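You operate a simulated robot arm through the tools that you are given. There is no shell and no other tool.

The job below is to be done with a simulated robot arm. You get a single attempt, and the scene is never put back.

TASK
Lock the orange guide clear at 1000 mm, then brush the dusty wheels.
Fine: the brush goes back; the main switch ends padlocked. Set down upright: brush. What is to be rubbed or washed off counts as gone when no trace of it is left.

It is judged by the outcome, as a careful person would: the job done as asked, and still so three seconds after it is handed in. It fails if anything else is knocked over, pushed out of place, dropped, spilled or broken.

THE ROBOT
A 6-joint arm with a two-finger gripper, fixed in place. Base frame: the origin is on the floor under the middle of its stand, x ahead of it, y to its left, z up. Units: m, degrees, N and s.
It reaches about 1.637 m from its shoulder. Its first joint turns from -166.0 to 166.0 degrees. Payload 3.43 kg.
Tool frame: the origin (TCP) lies between the finger pads and is the grasp point; the fingertips stand 0.02 m ahead of it; z points along the fingers, y is the line along which they close. The gripper opens to 0.19 m; its body begins 0.248 m behind the TCP.
Orientation is told as [roll, pitch, yaw] about the base's x, y, z axes, in that order, counted from this pose: with the fingers straight down and closing along the base's y, the tool's x points along the base's -x, its y along +y and its z along -z.

THE INTERFACE
- The arm moves only by the tool drive_tool. Its argument "rows" is text: rows parted by semicolons, each of 6 numbers parted by spaces: the shift along the tool's x, y, z in units of 400 mm (1.0 is 400 mm), then the turn, a rotation vector about the tool's x, y, z in units of 90 degrees (1.0 is 90 degrees). In form: dx dy dz rx ry rz; .... A call has 1 to 20 rows; each row is the pose to reach, as a shift and turn from the pose commanded when the call began, along the tool's axes at that moment. "fingers" is the closure in counts, from 0 (fully open) to 255 (shut), set as the call begins (left out, the last holds). A call with a number of a shift or a turn outside -1 to 1 is refused whole. Rows are played at 5 a second. More than 0.05 m and 8.6 degrees between two rows, or a gripper value outside its range, and nothing of the call is played. Where a pose cannot be reached the arm comes as near as it can. A force on the tool above 40 N (or 10 N above the force at the start of the call, whichever is more), or a blocked arm, ends the call early, and 0.2 s more pass. The fingers move at their own pace (about 0.045 m/s each) and stop on an object; they squeeze with about 26 N. The grip force told is the motor's: it shows also when the fingers shut on nothing. Time passes only in rows, and 0.2 s behind the last, so rows that repeat a pose let the fingers close. The reply holds the time, the measured pose of the TCP, the force on the tool along the base axes, the opening and the grip force, in the units named above and with some noise, with the torque about the TCP (base axes, N m) and any sound that the robot's microphone picked up.
- Cameras (640 x 400 px; columns grow to the right, rows downward): "scene" is fixed at [0.0493, -0.4986, 1.6537]; the picture's right is [0.91, -0.41, 0.00], its down [-0.24, -0.54, -0.81] and it looks along [0.33, 0.74, -0.59] (base axes); focal length 339 px, centre (320, 200). "wrist" rides on the gripper at [0.07, -0.008, -0.288] in the tool frame; the picture's right is [0.12, 0.99, 0.00], its down [-0.96, 0.12, -0.25] and it looks along [-0.25, 0.03, 0.97] (tool axes); focal length 261 px, centre (320, 200).
- get_image(camera): a new picture of that camera. The clock stands still meanwhile.
- move_column(by): slides the trunk up (or, below 0, down) by that many m; the arm rides with it, the base frame stays. It gives what a move gives, with no picture.
- point_at(camera, pixels): there is no depth. For up to 12 entries [column, row, z] of the newest picture of that camera ("zoom" is the newest enlarged one), the place [x, y] in the base frame at which the ray of that pixel passes the height z, good to about 0.003 m. The clock stands still meanwhile.
- zoom(camera, box): a new picture of the part [left, top, right, bottom] of that camera's present view, enlarged. The clock stands still meanwhile.
- close_job(): hands the job in; it is judged then, once.

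Leave the gripper open and the arm clear of the work at the hand-in unless told otherwise.

The tools are called after "Request:" by a JSON object that holds its "name" and its "arguments". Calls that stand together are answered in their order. drive_tool: Moves the arm, as the interface text tells. Its arguments: {"type":"object","properties":{"rows":{"type":"string"},"fingers":{"type":"number"}},"required":["rows"]} The other tools are called the same way: move_column (by) moves the trunk up or down; get_image (camera) takes a picture; point_at (camera, pixels) gives the place at which the rays of pixels pass given heights; zoom (camera, box) takes an enlarged picture of a part of a camera's view; close_job () hands the job in.

At the start:

```text
t: 0.0
eef_pos: [0.5217, 0.2756, 1.3277]
tcp_rot: [0.0, 0.0, -0.1]
ft_force: [-0.1, -0.5, -0.3]
torque: [0.01, -0.01, -0.01]
gripper_width: 0.1897
grip_force: 0.0
trunk travel left (down, up): [-0.175, 0.065]
```

scene: 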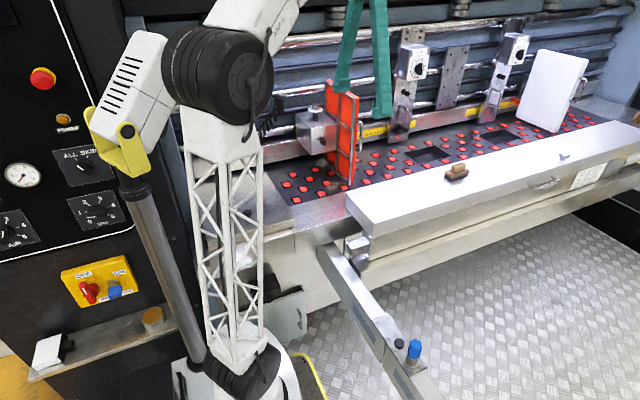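
wrist: 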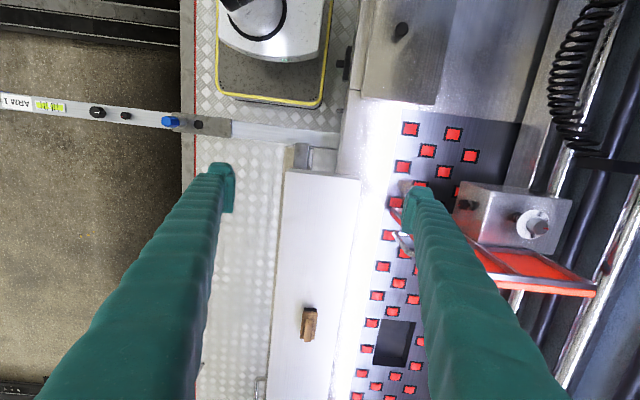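

I'll begin by looking at the scene more closely: the control panel on the left, the orange guide at (340,130), and the table with the brush.

Request:
{"name": "zoom", "arguments": {"camera": "scene", "box": [270, 60, 430, 220]}}

Request:
{"name": "zoom", "arguments": {"camera": "scene", "box": [0, 40, 180, 390]}}

Request:
{"name": "zoom", "arguments": {"camera": "scene", "box": [380, 10, 640, 200]}}

Request:
{"name": "zoom", "arguments": {"camera": "scene", "box": [260, 220, 460, 400]}}

```text
2.50 times, centred on (350, 140) of scene
```

zoom: 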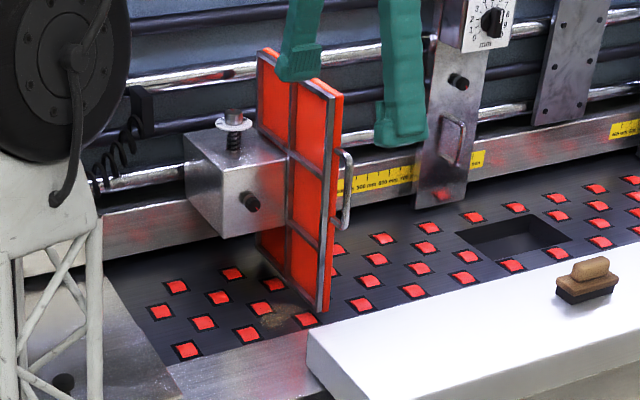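

```text
1.14 times, centred on (90, 215) of scene
```

zoom: 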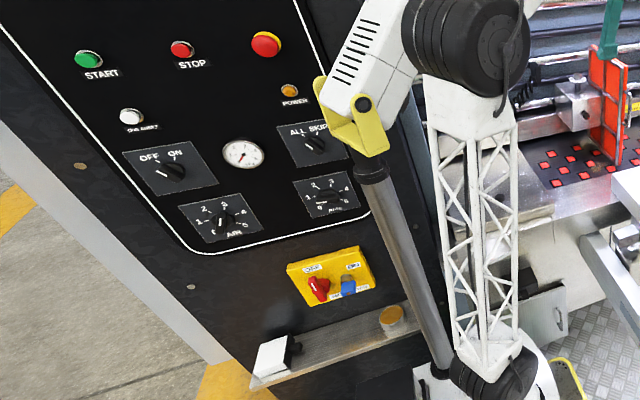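

```text
2.11 times, centred on (510, 105) of scene
```

zoom: 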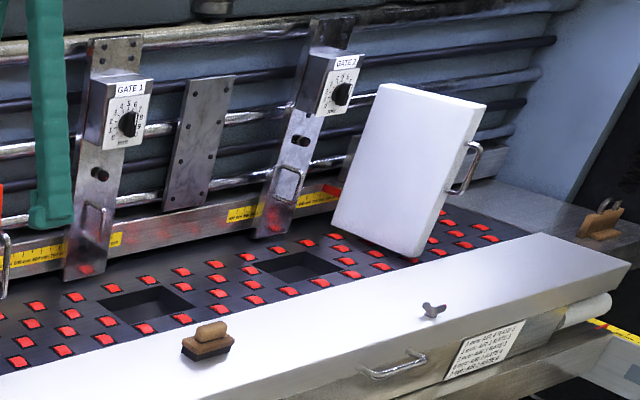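

```text
2.22 times, centred on (360, 310) of scene
```

zoom: 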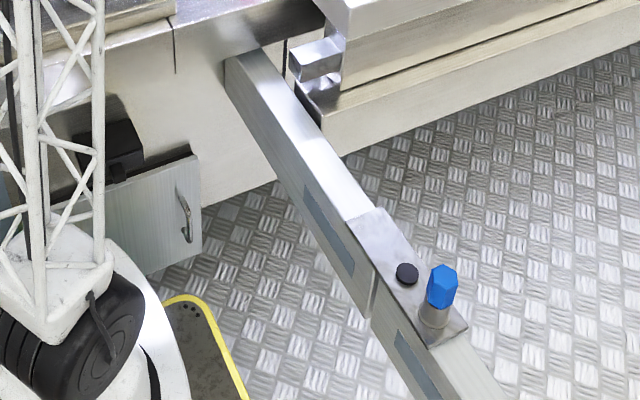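

Several labels need reading. I'll zoom in on the note on the table front (585,175), the yellow box (100,280), the scale around (370,130), and the brass item at the far right (620,110).

Request:
{"name": "zoom", "arguments": {"camera": "scene", "box": [550, 130, 640, 190]}}

Request:
{"name": "zoom", "arguments": {"camera": "scene", "box": [55, 245, 145, 310]}}

Request:
{"name": "zoom", "arguments": {"camera": "scene", "box": [350, 100, 420, 150]}}

Request:
{"name": "zoom", "arguments": {"camera": "scene", "box": [590, 70, 640, 130]}}

Request:
{"name": "zoom", "arguments": {"camera": "scene", "box": [470, 80, 560, 130]}}

Request:
{"name": "zoom", "arguments": {"camera": "scene", "box": [0, 40, 130, 150]}}

Request:
{"name": "zoom", "arguments": {"camera": "scene", "box": [0, 140, 130, 250]}}

Request:
{"name": "zoom", "arguments": {"camera": "scene", "box": [20, 290, 190, 390]}}

```text
6.67 times, centred on (595, 160) of scene
```

zoom: 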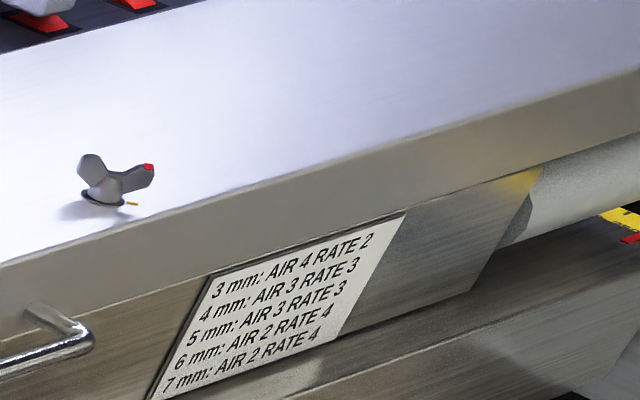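

```text
6.15 times, centred on (100, 278) of scene
```

zoom: 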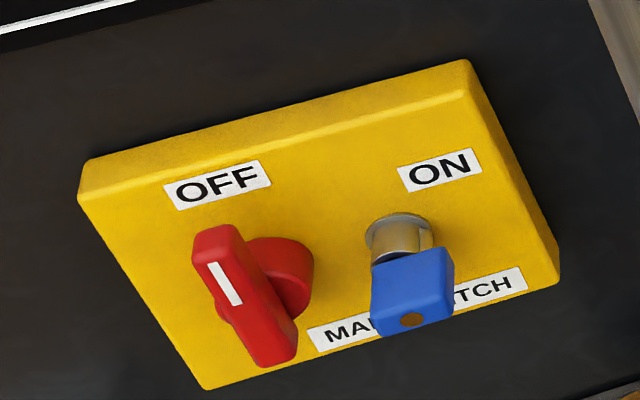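

```text
8.00 times, centred on (385, 125) of scene
```

zoom: 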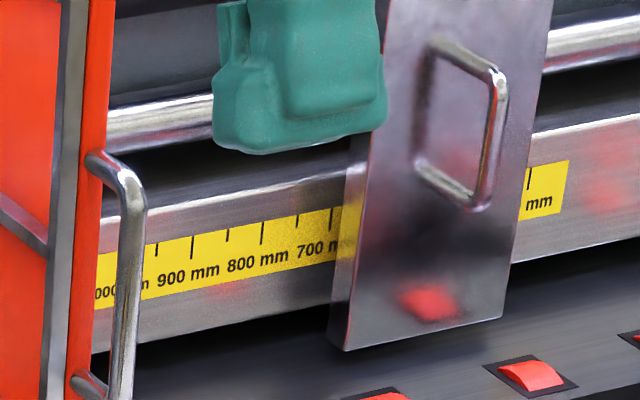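

```text
6.67 times, centred on (615, 100) of scene
```

zoom: 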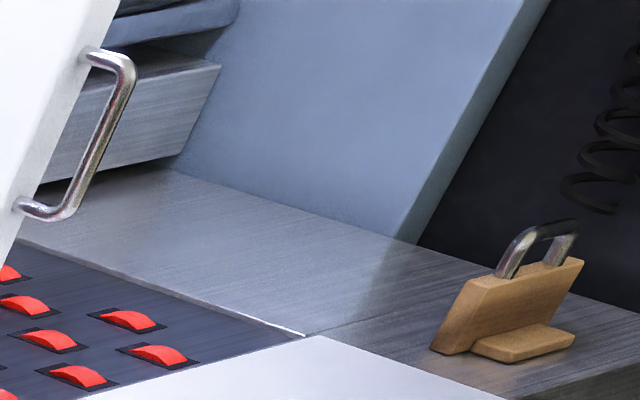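

```text
7.11 times, centred on (515, 105) of scene
```

zoom: 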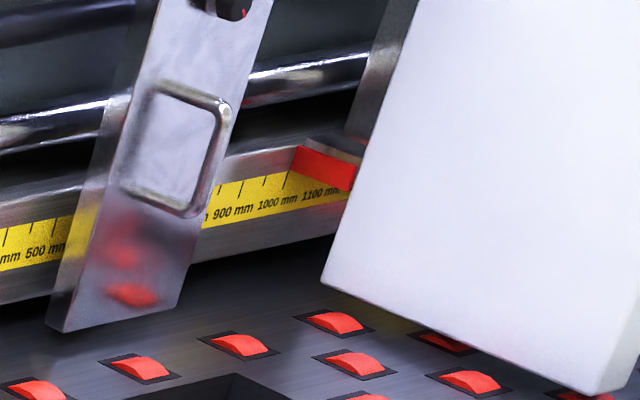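

```text
3.64 times, centred on (65, 95) of scene
```

zoom: 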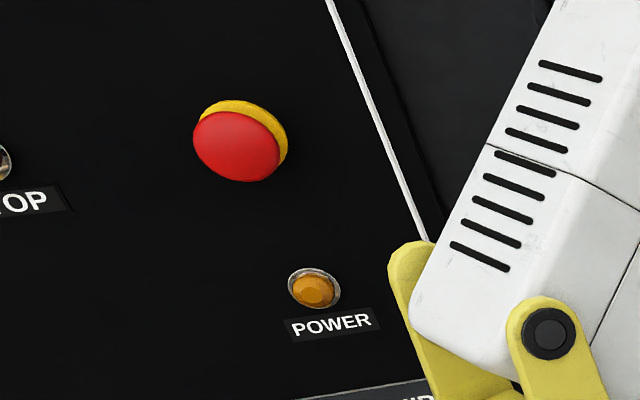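

```text
3.64 times, centred on (65, 195) of scene
```

zoom: 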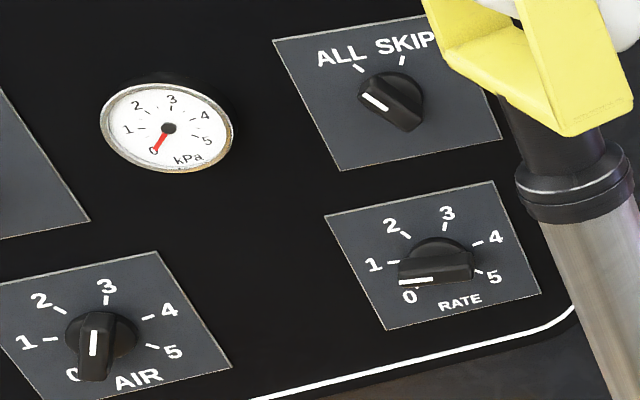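

```text
3.76 times, centred on (105, 340) of scene
```

zoom: 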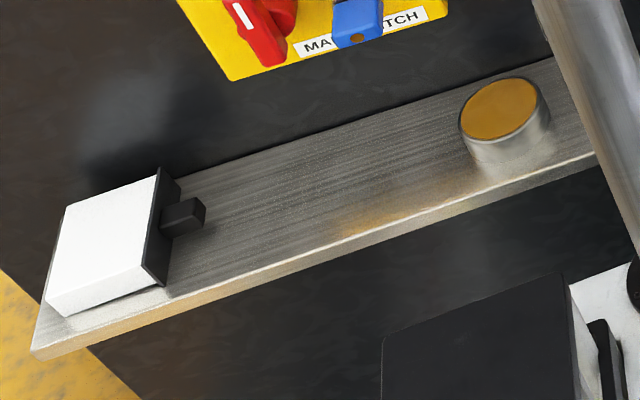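

The yellow box holds the MAIN SWITCH: its red handle points to OFF and there is a blue padlock on a peg beside it. The guide scale reads 700–1000 mm, growing to the left. Next I'll enlarge the wrist view of the guide and the table.

Request:
{"name": "zoom", "arguments": {"camera": "wrist", "box": [370, 90, 620, 320]}}

Request:
{"name": "zoom", "arguments": {"camera": "wrist", "box": [270, 240, 440, 400]}}

Request:
{"name": "zoom", "arguments": {"camera": "scene", "box": [290, 110, 380, 210]}}

Request:
{"name": "zoom", "arguments": {"camera": "scene", "box": [370, 110, 480, 190]}}

Request:
{"name": "zoom", "arguments": {"camera": "scene", "box": [460, 90, 600, 160]}}

```text
1.74 times, centred on (495, 205) of wrist
```

zoom: 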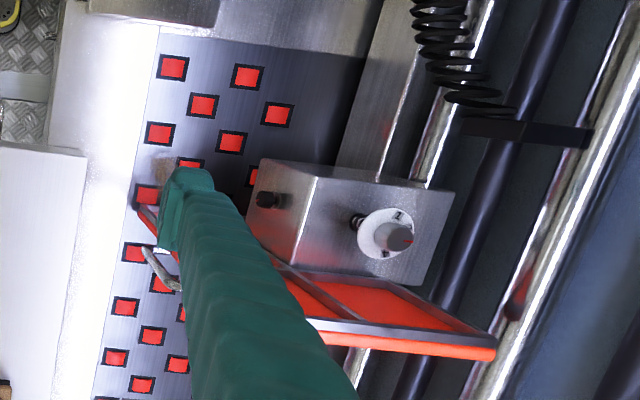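

```text
2.50 times, centred on (355, 320) of wrist
```

zoom: 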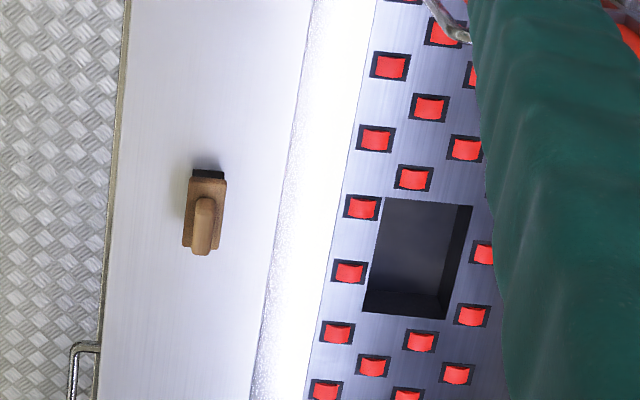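

```text
4.00 times, centred on (335, 160) of scene
```

zoom: 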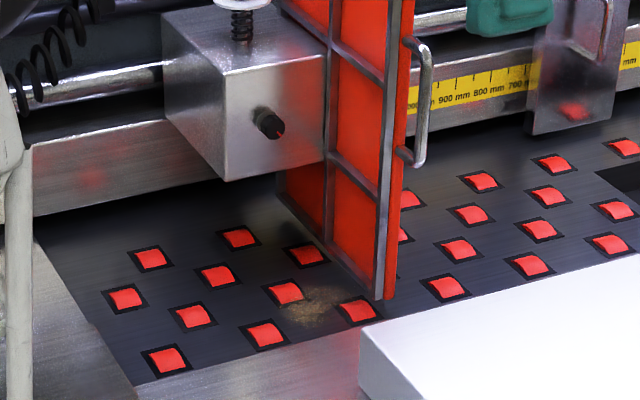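

```text
5.00 times, centred on (425, 150) of scene
```

zoom: 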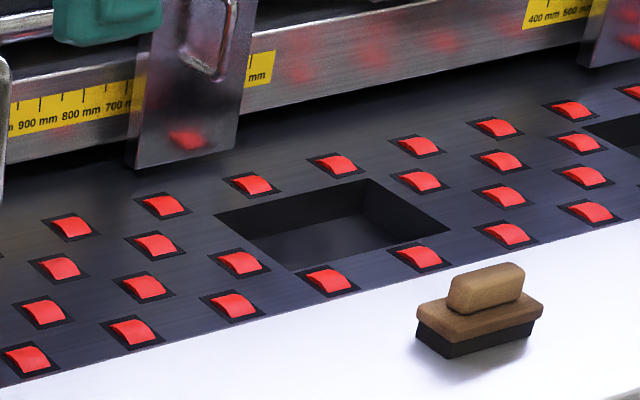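

```text
4.57 times, centred on (530, 125) of scene
```

zoom: 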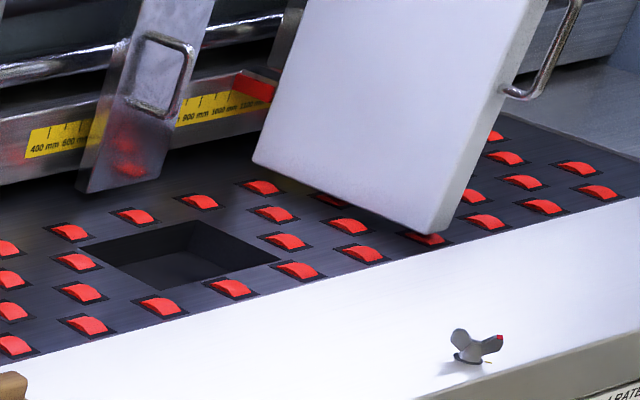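

By my triangulation the brush is at about (0.97, 0.30, 0.99) and the guide block's top knob at about (0.55, 0.66, 1.18). I'll zoom in harder on the knobs.

Request:
{"name": "zoom", "arguments": {"camera": "wrist", "box": [500, 190, 570, 250]}}

Request:
{"name": "zoom", "arguments": {"camera": "wrist", "box": [440, 170, 500, 230]}}

Request:
{"name": "zoom", "arguments": {"camera": "scene", "box": [295, 95, 340, 160]}}

Request:
{"name": "zoom", "arguments": {"camera": "scene", "box": [395, 30, 440, 90]}}

Request:
{"name": "zoom", "arguments": {"camera": "wrist", "box": [370, 150, 430, 260]}}

```text
6.67 times, centred on (535, 220) of wrist
```

zoom: 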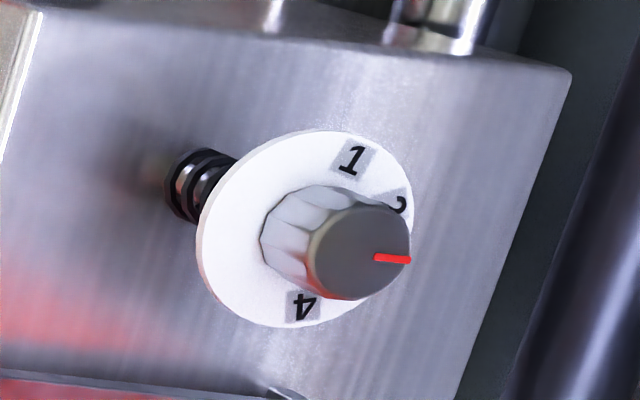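

```text
6.67 times, centred on (470, 200) of wrist
```

zoom: 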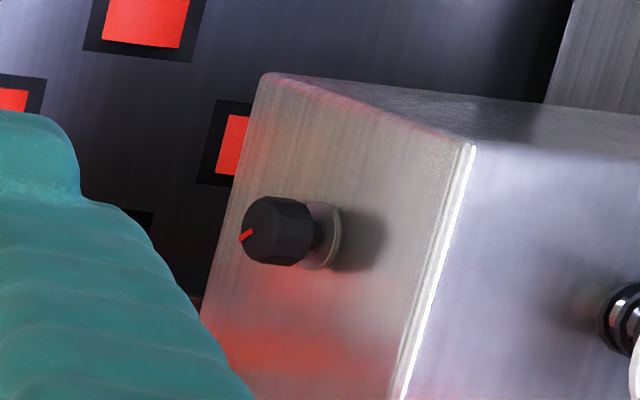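

```text
6.15 times, centred on (318, 128) of scene
```

zoom: 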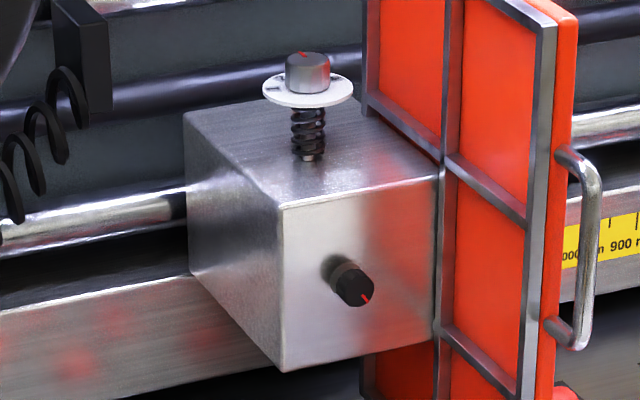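

```text
6.67 times, centred on (418, 60) of scene
```

zoom: 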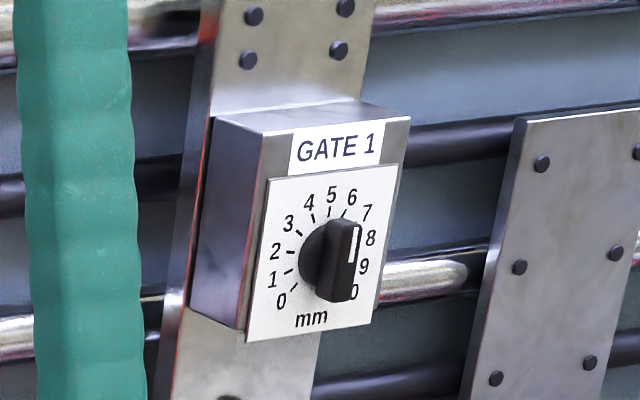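

```text
3.64 times, centred on (400, 205) of wrist
```

zoom: 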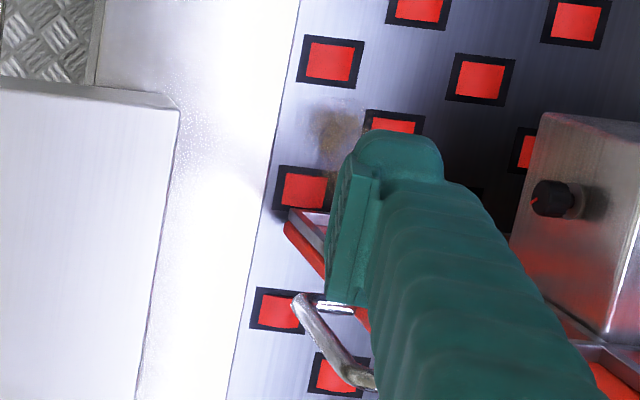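

The block's front black knob (325,145) looks like the clamp. The top grey knob carries a 1–4 dial on a spring, so it is probably a pressure setting. To see the guide's pointer against the scale, I'll shift the hand right and yaw it +30° over free space.

Request:
{"name": "drive_tool", "arguments": {"rows": "-0.0875 0.0333 0.005 0 0 -0.0556; -0.175 0.0667 0.01 0 0 -0.1111; -0.2625 0.1 0.015 0 0 -0.1667; -0.35 0.1333 0.02 0 0 -0.2222; -0.4375 0.1667 0.025 0 0 -0.2778; -0.525 0.2 0.03 0 0 -0.3333"}}

```text
t: 1.4
eef_pos: [0.7214, 0.3514, 1.2925]
tcp_rot: [0.0, -0.8, 30.1]
ft_force: [-0.6, -0.4, -0.2]
torque: [0.05, -0.17, 0.01]
gripper_width: 0.19
grip_force: 0.0
out of reach, approached as far as the arm can: row 4, 5, 6
trunk travel left (down, up): [-0.175, 0.065]
```

The arm is near its reach limit with the fingers straight down at that height. Tilting will bring the wrist back and lower, so I'll tilt by −60° about tool x to look towards the guide.

Request:
{"name": "drive_tool", "arguments": {"rows": "0 0 0 -0.0833 0 0; 0 0 0 -0.1667 0 0; 0 0 0 -0.25 0 0; 0 0 0 -0.3333 0 0; 0 0 0 -0.4167 0 0; 0 0 0 -0.5 0 0; 0 0 0 -0.5833 0 0; 0 0 0 -0.6667 0 0"}}

Request:
{"name": "get_image", "arguments": {"camera": "wrist"}}

Request:
{"name": "get_image", "arguments": {"camera": "scene"}}

```text
t: 3.2
eef_pos: [0.721, 0.3499, 1.2946]
tcp_rot: [60.1, -0.1, 30.0]
ft_force: [-0.8, 0.0, 0.1]
torque: [-0.12, -0.09, -0.07]
gripper_width: 0.1901
grip_force: 0.1
out of reach, approached as far as the arm can: row 1, 2, 3
trunk travel left (down, up): [-0.175, 0.065]
```

```text
taken
```

wrist: 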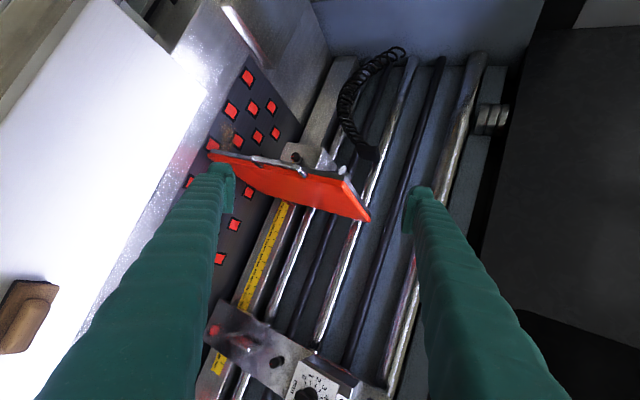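

```text
taken
```

scene: 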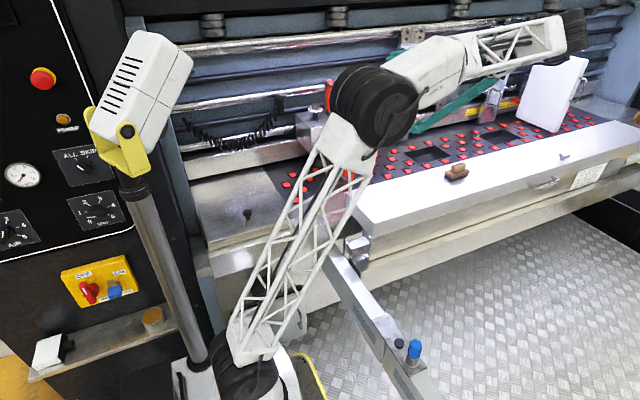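

Now I can see the right face of the orange guide. I'll zoom in on the guide and scale at (280,200), and on the deck wheels.

Request:
{"name": "zoom", "arguments": {"camera": "wrist", "box": [200, 130, 390, 300]}}

Request:
{"name": "zoom", "arguments": {"camera": "wrist", "box": [180, 60, 300, 180]}}

Request:
{"name": "zoom", "arguments": {"camera": "wrist", "box": [190, 290, 400, 400]}}

Request:
{"name": "zoom", "arguments": {"camera": "scene", "box": [180, 70, 400, 240]}}

```text
2.35 times, centred on (295, 215) of wrist
```

zoom: 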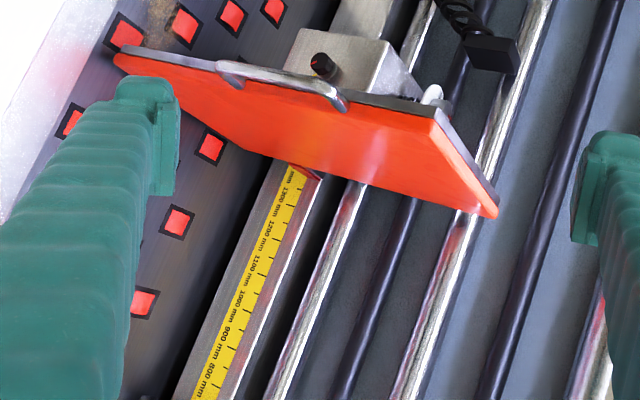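

```text
3.33 times, centred on (240, 120) of wrist
```

zoom: 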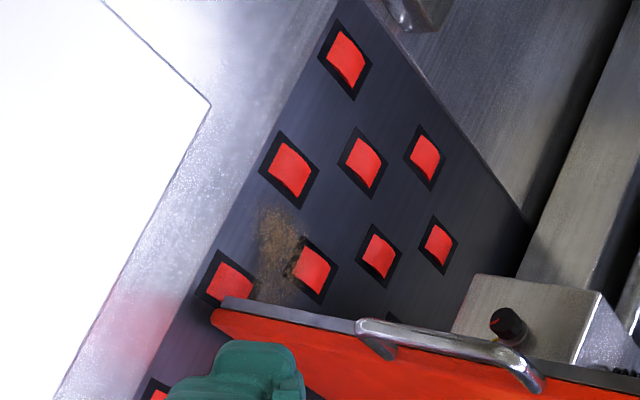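

```text
3.05 times, centred on (295, 345) of wrist
```

zoom: 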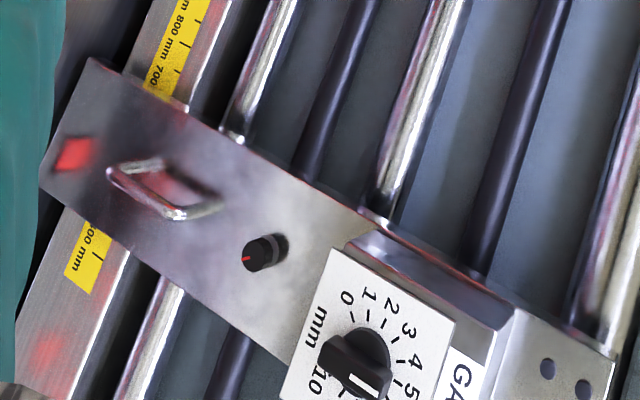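

```text
2.35 times, centred on (290, 155) of scene
```

zoom: 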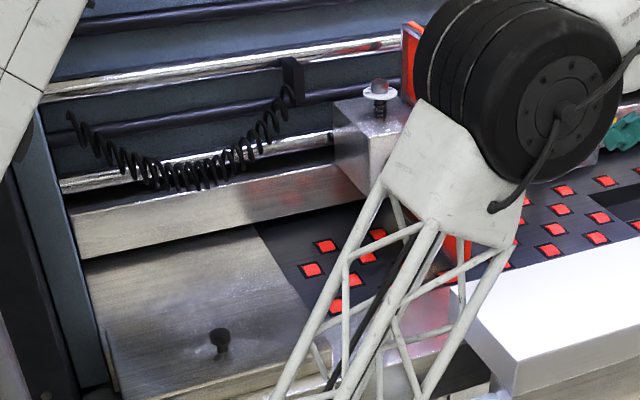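

The guide's red pointer tip now sits near 1350–1400 mm, so the guide has to slide right to 1000. The dust is on one wheel and the deck just left of the guide. Next I'll look closely at the main switch padlock, the clamp knobs on the gates and the brass item.

Request:
{"name": "zoom", "arguments": {"camera": "scene", "box": [95, 265, 135, 305]}}

Request:
{"name": "zoom", "arguments": {"camera": "scene", "box": [70, 265, 110, 310]}}

Request:
{"name": "zoom", "arguments": {"camera": "scene", "box": [600, 90, 640, 120]}}

Request:
{"name": "zoom", "arguments": {"camera": "scene", "box": [0, 200, 50, 250]}}

Request:
{"name": "zoom", "arguments": {"camera": "wrist", "box": [255, 165, 305, 215]}}

Request:
{"name": "zoom", "arguments": {"camera": "wrist", "box": [285, 140, 355, 185]}}

Request:
{"name": "zoom", "arguments": {"camera": "wrist", "box": [255, 345, 305, 385]}}

```text
10.00 times, centred on (115, 285) of scene
```

zoom: 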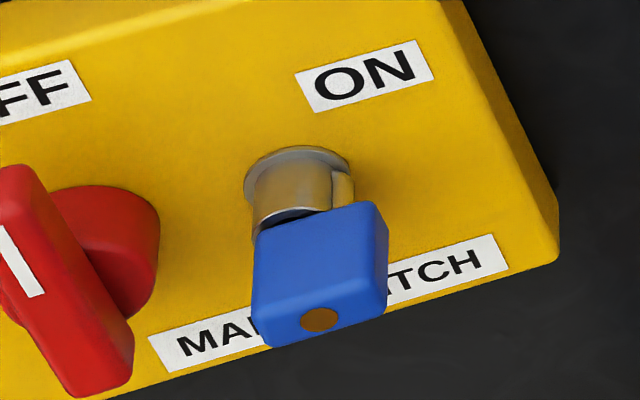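

```text
8.89 times, centred on (90, 288) of scene
```

zoom: 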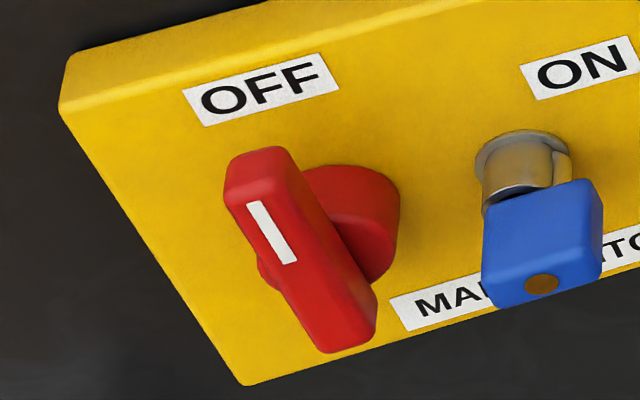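

```text
13.33 times, centred on (620, 105) of scene
```

zoom: 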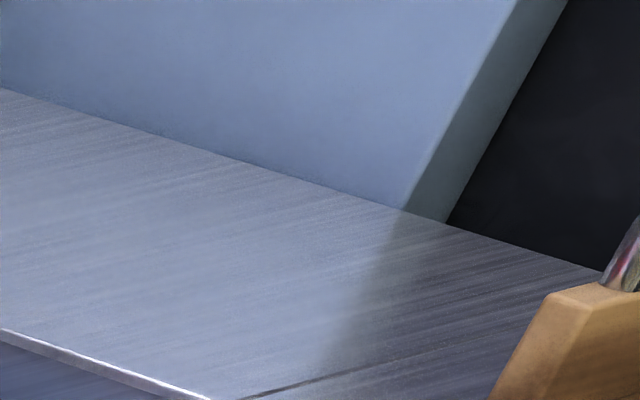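

```text
8.00 times, centred on (25, 225) of scene
```

zoom: 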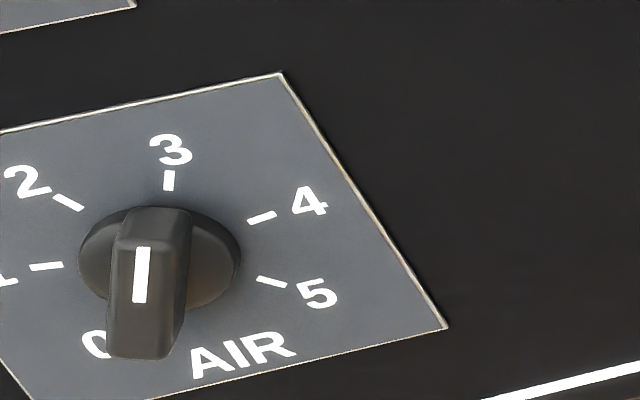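

```text
8.00 times, centred on (280, 190) of wrist
```

zoom: 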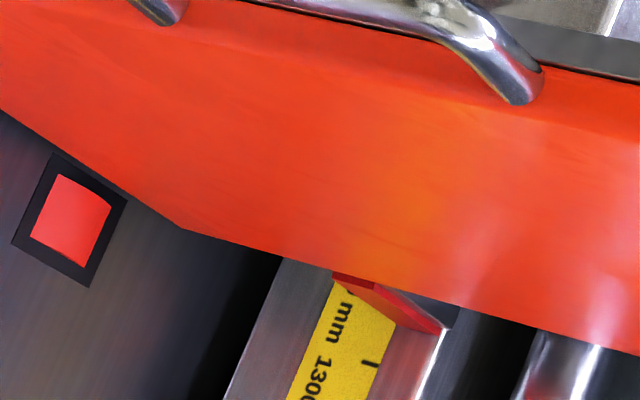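

```text
8.89 times, centred on (320, 162) of wrist
```

zoom: 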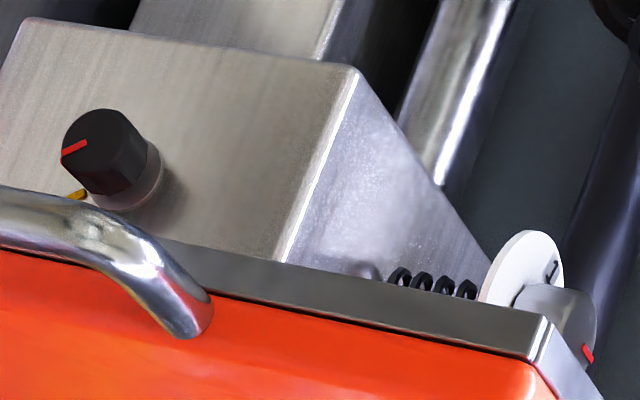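

```text
10.00 times, centred on (280, 365) of wrist
```

zoom: 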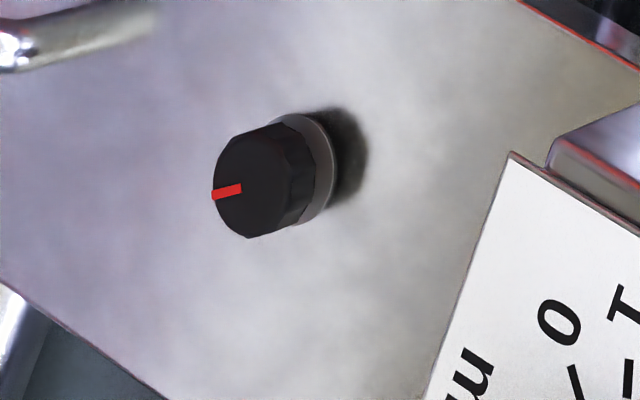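

The guide knob's face is at about (0.565, 0.618, 1.04), the front handle bar at about (0.64, 0.47, 1.12), the beam top at z≈0.94, and a small yellow mark sits beside the knob. I'll bring the camera square in front of the knob to read its red mark against that yellow mark.

Request:
{"name": "drive_tool", "arguments": {"rows": "0.0563 -0.0361 0.0584 0 -0.0481 0.0278; 0.1126 -0.0721 0.1167 0 -0.0962 0.0556; 0.1689 -0.1082 0.1751 0 -0.1443 0.0833; 0.2252 -0.1443 0.2334 0 -0.1925 0.1111; 0.2815 -0.1803 0.2918 0 -0.2406 0.1389; 0.3378 -0.2164 0.3501 0 -0.2887 0.1667"}}

Request:
{"name": "get_image", "arguments": {"camera": "wrist"}}

```text
t: 4.6
eef_pos: [0.566, 0.3485, 1.146]
tcp_rot: [60.0, 0.0, -0.2]
ft_force: [1.7, 0.1, -0.5]
torque: [0.19, 0.13, 0.17]
gripper_width: 0.19
grip_force: 0.0
trunk travel left (down, up): [-0.175, 0.065]
```

```text
taken
```

wrist: 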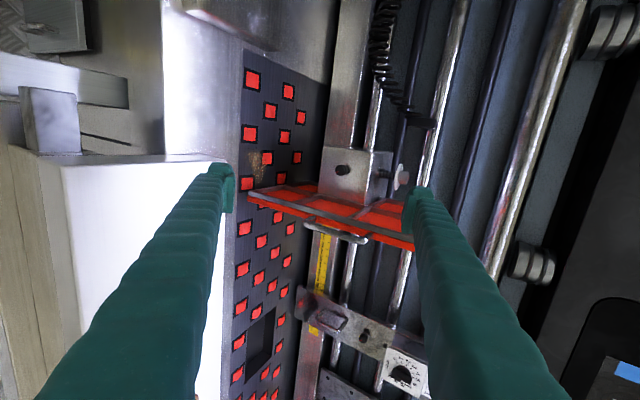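

I now have a good view of the block. I'll zoom in on the front knob at (343,170), the scale and pointer at (315,235), and the dusty area at (255,160).

Request:
{"name": "zoom", "arguments": {"camera": "wrist", "box": [315, 145, 375, 195]}}

Request:
{"name": "zoom", "arguments": {"camera": "wrist", "box": [225, 50, 325, 230]}}

Request:
{"name": "zoom", "arguments": {"camera": "wrist", "box": [225, 200, 315, 400]}}

Request:
{"name": "zoom", "arguments": {"camera": "wrist", "box": [295, 215, 345, 305]}}

Request:
{"name": "zoom", "arguments": {"camera": "wrist", "box": [560, 290, 640, 400]}}

```text
8.00 times, centred on (345, 170) of wrist
```

zoom: 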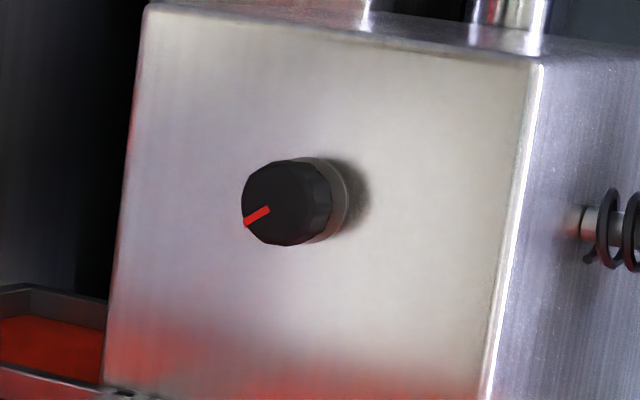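

```text
2.22 times, centred on (275, 140) of wrist
```

zoom: 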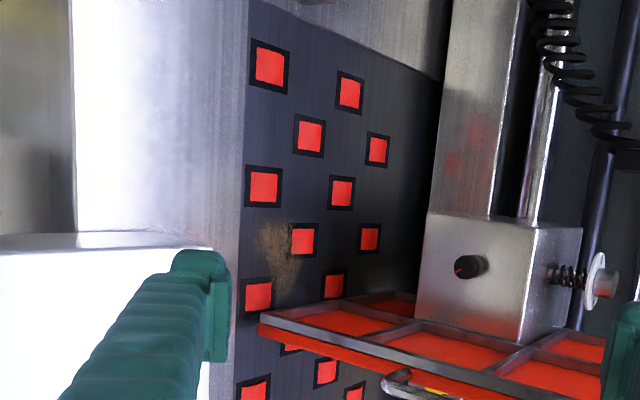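

```text
2.00 times, centred on (270, 300) of wrist
```

zoom: 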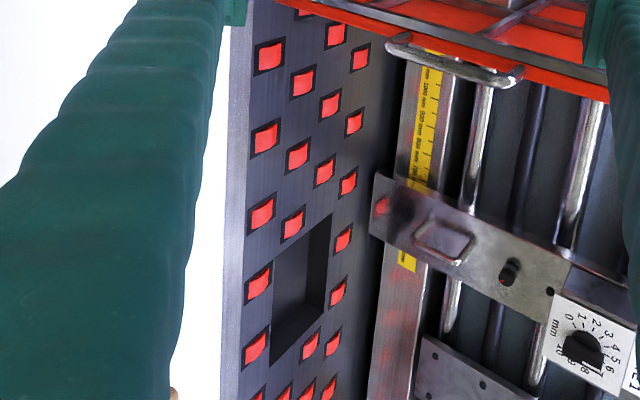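

```text
4.44 times, centred on (320, 260) of wrist
```

zoom: 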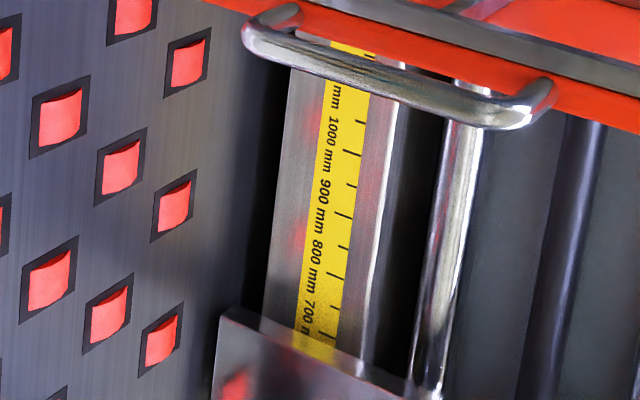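

```text
3.64 times, centred on (600, 345) of wrist
```

zoom: 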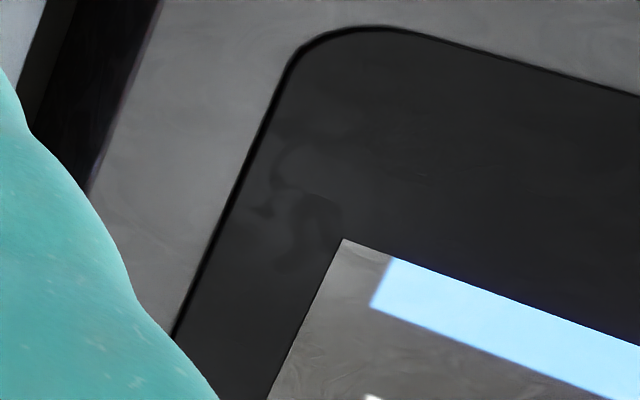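

The dust patch sits beside and between three wheels near the guide's foot. The knob's red mark is at about 5 o'clock, and the yellow mark below it is hidden from up here. I'll lower the hand with the fingers partly closed so the camera looks at the knob almost level.

Request:
{"name": "drive_tool", "arguments": {"rows": "0 -0.0208 0.0841 -0.0555 0 0; 0 -0.0415 0.1683 -0.111 0 0; 0 -0.0623 0.2524 -0.1667 0 0; 0 -0.083 0.3365 -0.2222 0 0; 0 -0.083 0.3365 -0.2222 0 0", "fingers": 130}}

Request:
{"name": "get_image", "arguments": {"camera": "wrist"}}

Request:
{"name": "zoom", "arguments": {"camera": "wrist", "box": [270, 140, 410, 240]}}

```text
t: 5.8
eef_pos: [0.565, 0.4494, 1.052]
tcp_rot: [80.1, 0.1, 0.0]
ft_force: [0.6, 0.0, 0.3]
torque: [-0.02, 0.01, 0.0]
gripper_width: 0.0932
grip_force: 0.1
trunk travel left (down, up): [-0.175, 0.065]
```

```text
taken
```

wrist: 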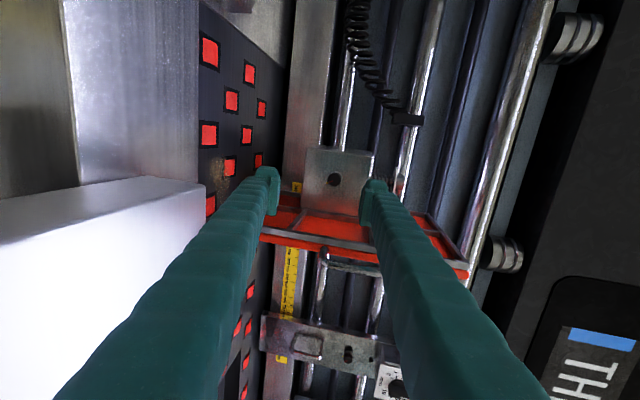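

```text
4.00 times, centred on (340, 190) of wrist
```

zoom: 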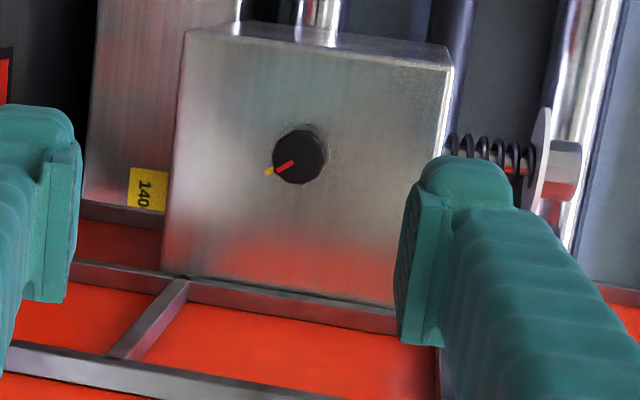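

Now the yellow mark is visible next to the red one. I'll zoom in on the knob more closely.

Request:
{"name": "zoom", "arguments": {"camera": "wrist", "box": [315, 165, 355, 195]}}

Request:
{"name": "zoom", "arguments": {"camera": "wrist", "box": [260, 330, 420, 400]}}

Request:
{"name": "zoom", "arguments": {"camera": "scene", "box": [555, 145, 585, 165]}}

Request:
{"name": "zoom", "arguments": {"camera": "scene", "box": [485, 30, 545, 80]}}

```text
13.33 times, centred on (335, 180) of wrist
```

zoom: 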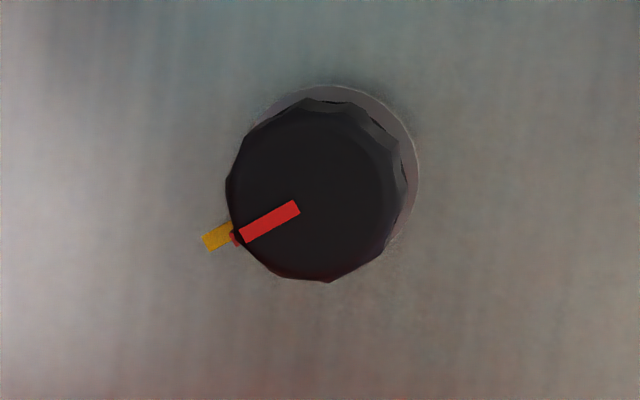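

```text
4.00 times, centred on (340, 365) of wrist
```

zoom: 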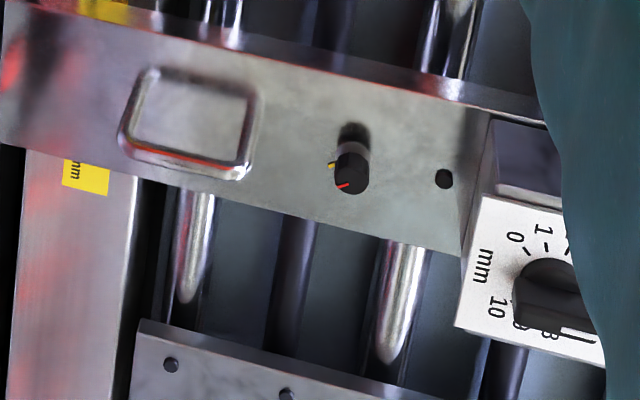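

```text
16.00 times, centred on (570, 155) of scene
```

zoom: 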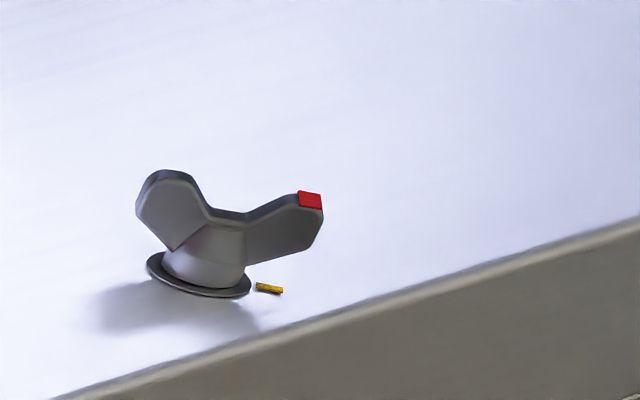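

```text
8.00 times, centred on (515, 55) of scene
```

zoom: 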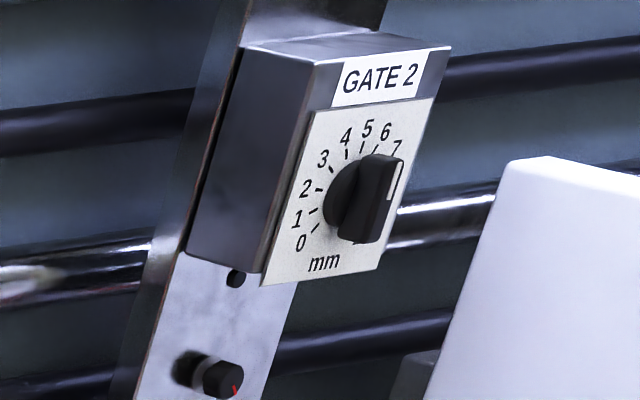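

The red mark lines up with the yellow witness mark, as it does on Gate 1 and the beam's wing nut. That means the clamp is locked now. I have to loosen it, slide the guide, and turn it back to the yellow mark. First I'll fix the knob's position precisely from both cameras' rays.

Request:
{"name": "point_at", "arguments": {"camera": "scene", "pixels": [[324.2, 142.7, 1.03], [324.2, 142.7, 1.04], [324.2, 142.7, 1.05], [324.2, 142.7, 1.06], [361, 133, 1.1], [361, 133, 1.12], [361, 133, 1.14]]}}

Request:
{"name": "point_at", "arguments": {"camera": "wrist", "pixels": [[334.6, 179.25, 1.03], [334.6, 179.25, 1.04], [334.6, 179.25, 1.05], [334.6, 179.25, 1.06]]}}

```text
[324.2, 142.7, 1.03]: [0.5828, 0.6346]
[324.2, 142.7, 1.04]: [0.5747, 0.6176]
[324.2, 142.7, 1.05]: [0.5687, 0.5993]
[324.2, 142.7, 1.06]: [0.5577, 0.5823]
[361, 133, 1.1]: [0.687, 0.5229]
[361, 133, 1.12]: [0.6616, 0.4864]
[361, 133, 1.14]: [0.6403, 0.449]
```

```text
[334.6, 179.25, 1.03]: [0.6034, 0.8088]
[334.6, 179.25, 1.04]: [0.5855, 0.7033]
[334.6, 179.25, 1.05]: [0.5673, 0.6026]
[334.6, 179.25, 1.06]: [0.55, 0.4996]
```

Both rays agree that the knob face is at (0.568, 0.601, 1.050). Before approaching, I'll check in the scene view how much room the hand has above the beam and beside the panel.

Request:
{"name": "get_image", "arguments": {"camera": "scene"}}

Request:
{"name": "zoom", "arguments": {"camera": "scene", "box": [260, 60, 420, 220]}}

```text
taken
```

scene: 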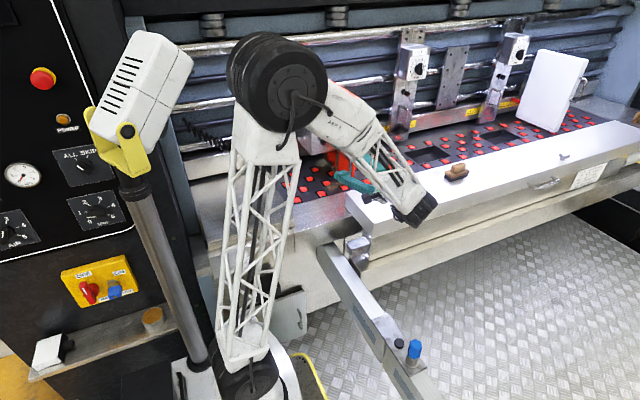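

```text
2.50 times, centred on (340, 140) of scene
```

zoom: 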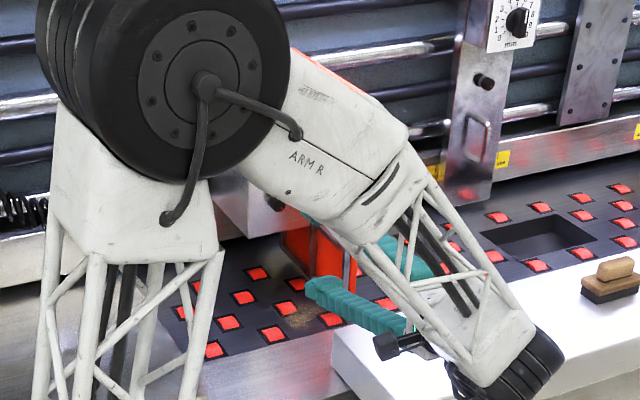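

Since the hand is wide and the beam lies below it, I'll grip the knob with the fingers closing horizontally, keeping the camera above. I'll rotate +90° about the tool axis here in free space and narrow the opening to about 45 mm.

Request:
{"name": "drive_tool", "arguments": {"rows": "0 0 0 0 0 0.0833; 0 0 0 0 0 0.1667; 0 0 0 0 0 0.25; 0 0 0 0 0 0.3333; 0 0 0 0 0 0.4167; 0 0 0 0 0 0.5; 0 0 0 0 0 0.5833; 0 0 0 0 0 0.6667; 0 0 0 0 0 0.75; 0 0 0 0 0 0.8333; 0 0 0 0 0 0.9167; 0 0 0 0 0 1.0; 0 0 0 0 0 1.0", "fingers": 195}}

Request:
{"name": "get_image", "arguments": {"camera": "wrist"}}

Request:
{"name": "get_image", "arguments": {"camera": "scene"}}

```text
t: 8.6
eef_pos: [0.5661, 0.4502, 1.052]
tcp_rot: [-0.4, 80.0, -90.4]
ft_force: [0.5, -0.1, 1.0]
torque: [0.01, 0.01, 0.03]
gripper_width: 0.0443
grip_force: 0.1
trunk travel left (down, up): [-0.175, 0.065]
```

```text
taken
```

wrist: 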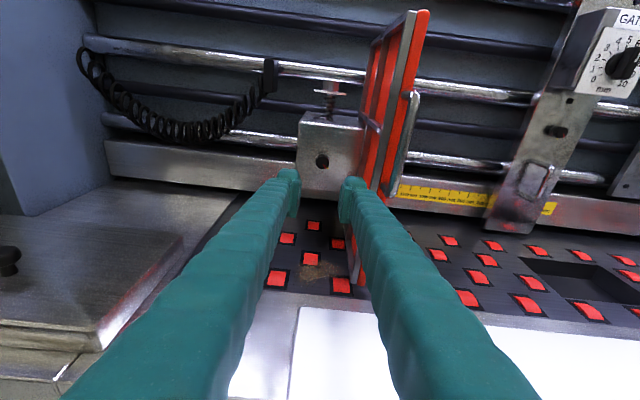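

```text
taken
```

scene: 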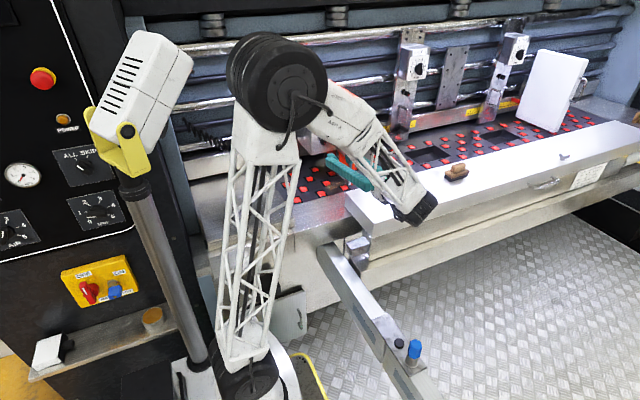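

This is an upright, clear view with the knob at (322,161) between the fingers. I'll zoom in on the scale around (440,195) and on the guide and dust area.

Request:
{"name": "zoom", "arguments": {"camera": "wrist", "box": [380, 170, 500, 220]}}

Request:
{"name": "zoom", "arguments": {"camera": "wrist", "box": [230, 190, 410, 310]}}

Request:
{"name": "zoom", "arguments": {"camera": "wrist", "box": [290, 80, 430, 210]}}

Request:
{"name": "point_at", "arguments": {"camera": "wrist", "pixels": [[322, 161, 1.045], [322, 161, 1.05], [322, 161, 1.055]]}}

```text
5.33 times, centred on (440, 195) of wrist
```

zoom: 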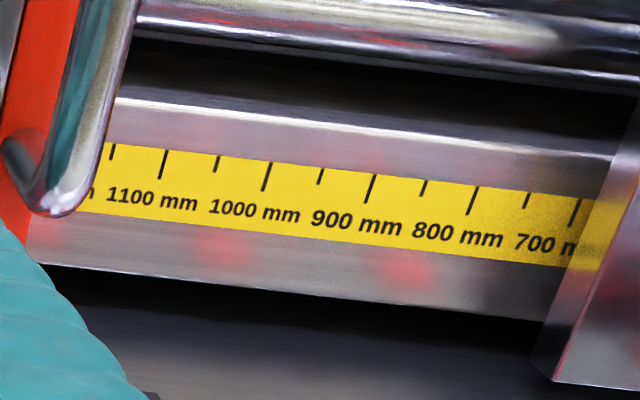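

```text
3.33 times, centred on (320, 250) of wrist
```

zoom: 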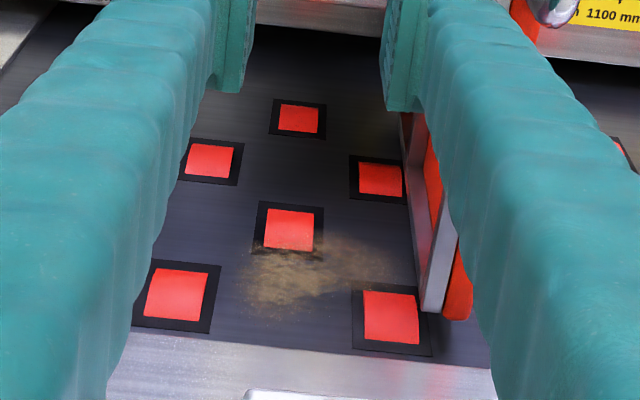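

```text
3.08 times, centred on (360, 145) of wrist
```

zoom: 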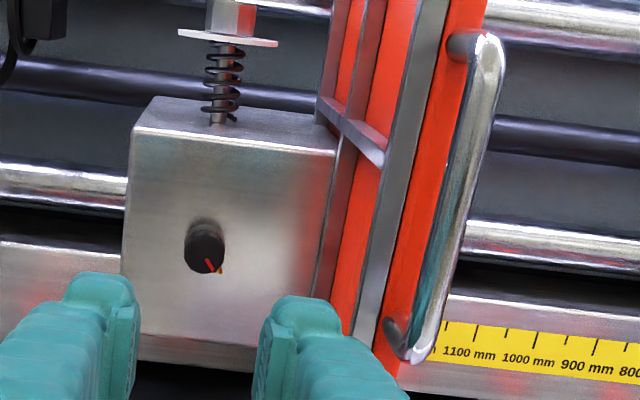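

```text
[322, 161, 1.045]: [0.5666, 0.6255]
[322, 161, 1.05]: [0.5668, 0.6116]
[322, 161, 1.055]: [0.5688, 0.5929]
```

The dust is around the middle wheel at (290,235 in the zoom), with the 1000 mm tick at wrist px (430,190). I'll advance 0.15 m onto the knob with the fingers still open around it.

Request:
{"name": "drive_tool", "arguments": {"rows": "0.0126 0.001 0.074 0 0 0; 0.0251 0.002 0.148 0 0 0; 0.0377 0.003 0.222 0 0 0; 0.0502 0.004 0.296 0 0 0; 0.0628 0.005 0.365 0 0 0"}}

Request:
{"name": "get_image", "arguments": {"camera": "wrist"}}

Request:
{"name": "zoom", "arguments": {"camera": "wrist", "box": [260, 120, 420, 240]}}

```text
t: 9.8
eef_pos: [0.5663, 0.5983, 1.0522]
tcp_rot: [0.0, 80.0, -90.0]
ft_force: [-0.4, -5.7, 0.6]
torque: [0.08, 0.02, 0.2]
gripper_width: 0.0447
grip_force: 0.7
trunk travel left (down, up): [-0.175, 0.065]
```

```text
taken
```

wrist: 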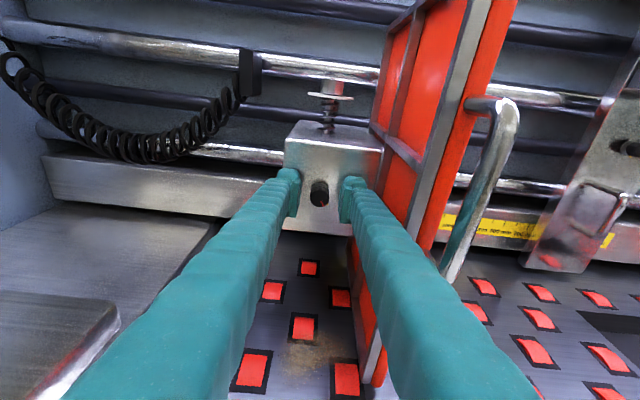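

```text
3.33 times, centred on (340, 180) of wrist
```

zoom: 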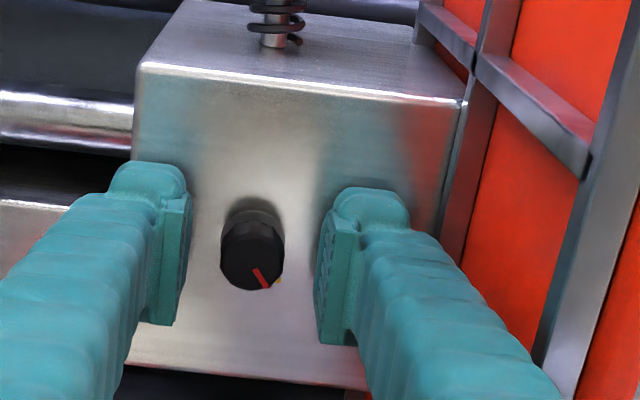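

The knob is centred between the pads, and a light −5.7 N shows the fingertips just touching the block face. I'll back off 2 mm and close on the knob.

Request:
{"name": "drive_tool", "arguments": {"rows": "0 0 -0.005 0 0 0; 0 0 -0.005 0 0 0; 0 0 -0.005 0 0 0; 0 0 -0.005 0 0 0", "fingers": 255}}

Request:
{"name": "zoom", "arguments": {"camera": "wrist", "box": [260, 120, 420, 240]}}

```text
t: 10.8
eef_pos: [0.5669, 0.5972, 1.0518]
tcp_rot: [0.1, 80.0, -89.9]
ft_force: [-2.5, 3.2, -1.0]
torque: [-0.02, 0.13, 0.01]
gripper_width: 0.0205
grip_force: 44.8
trunk travel left (down, up): [-0.175, 0.065]
```

```text
3.33 times, centred on (340, 180) of wrist
```

zoom: 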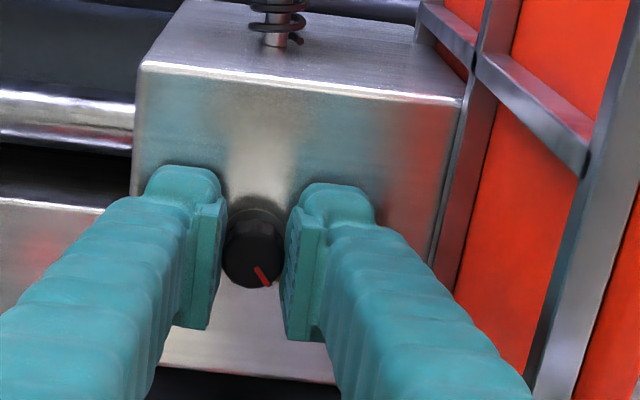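

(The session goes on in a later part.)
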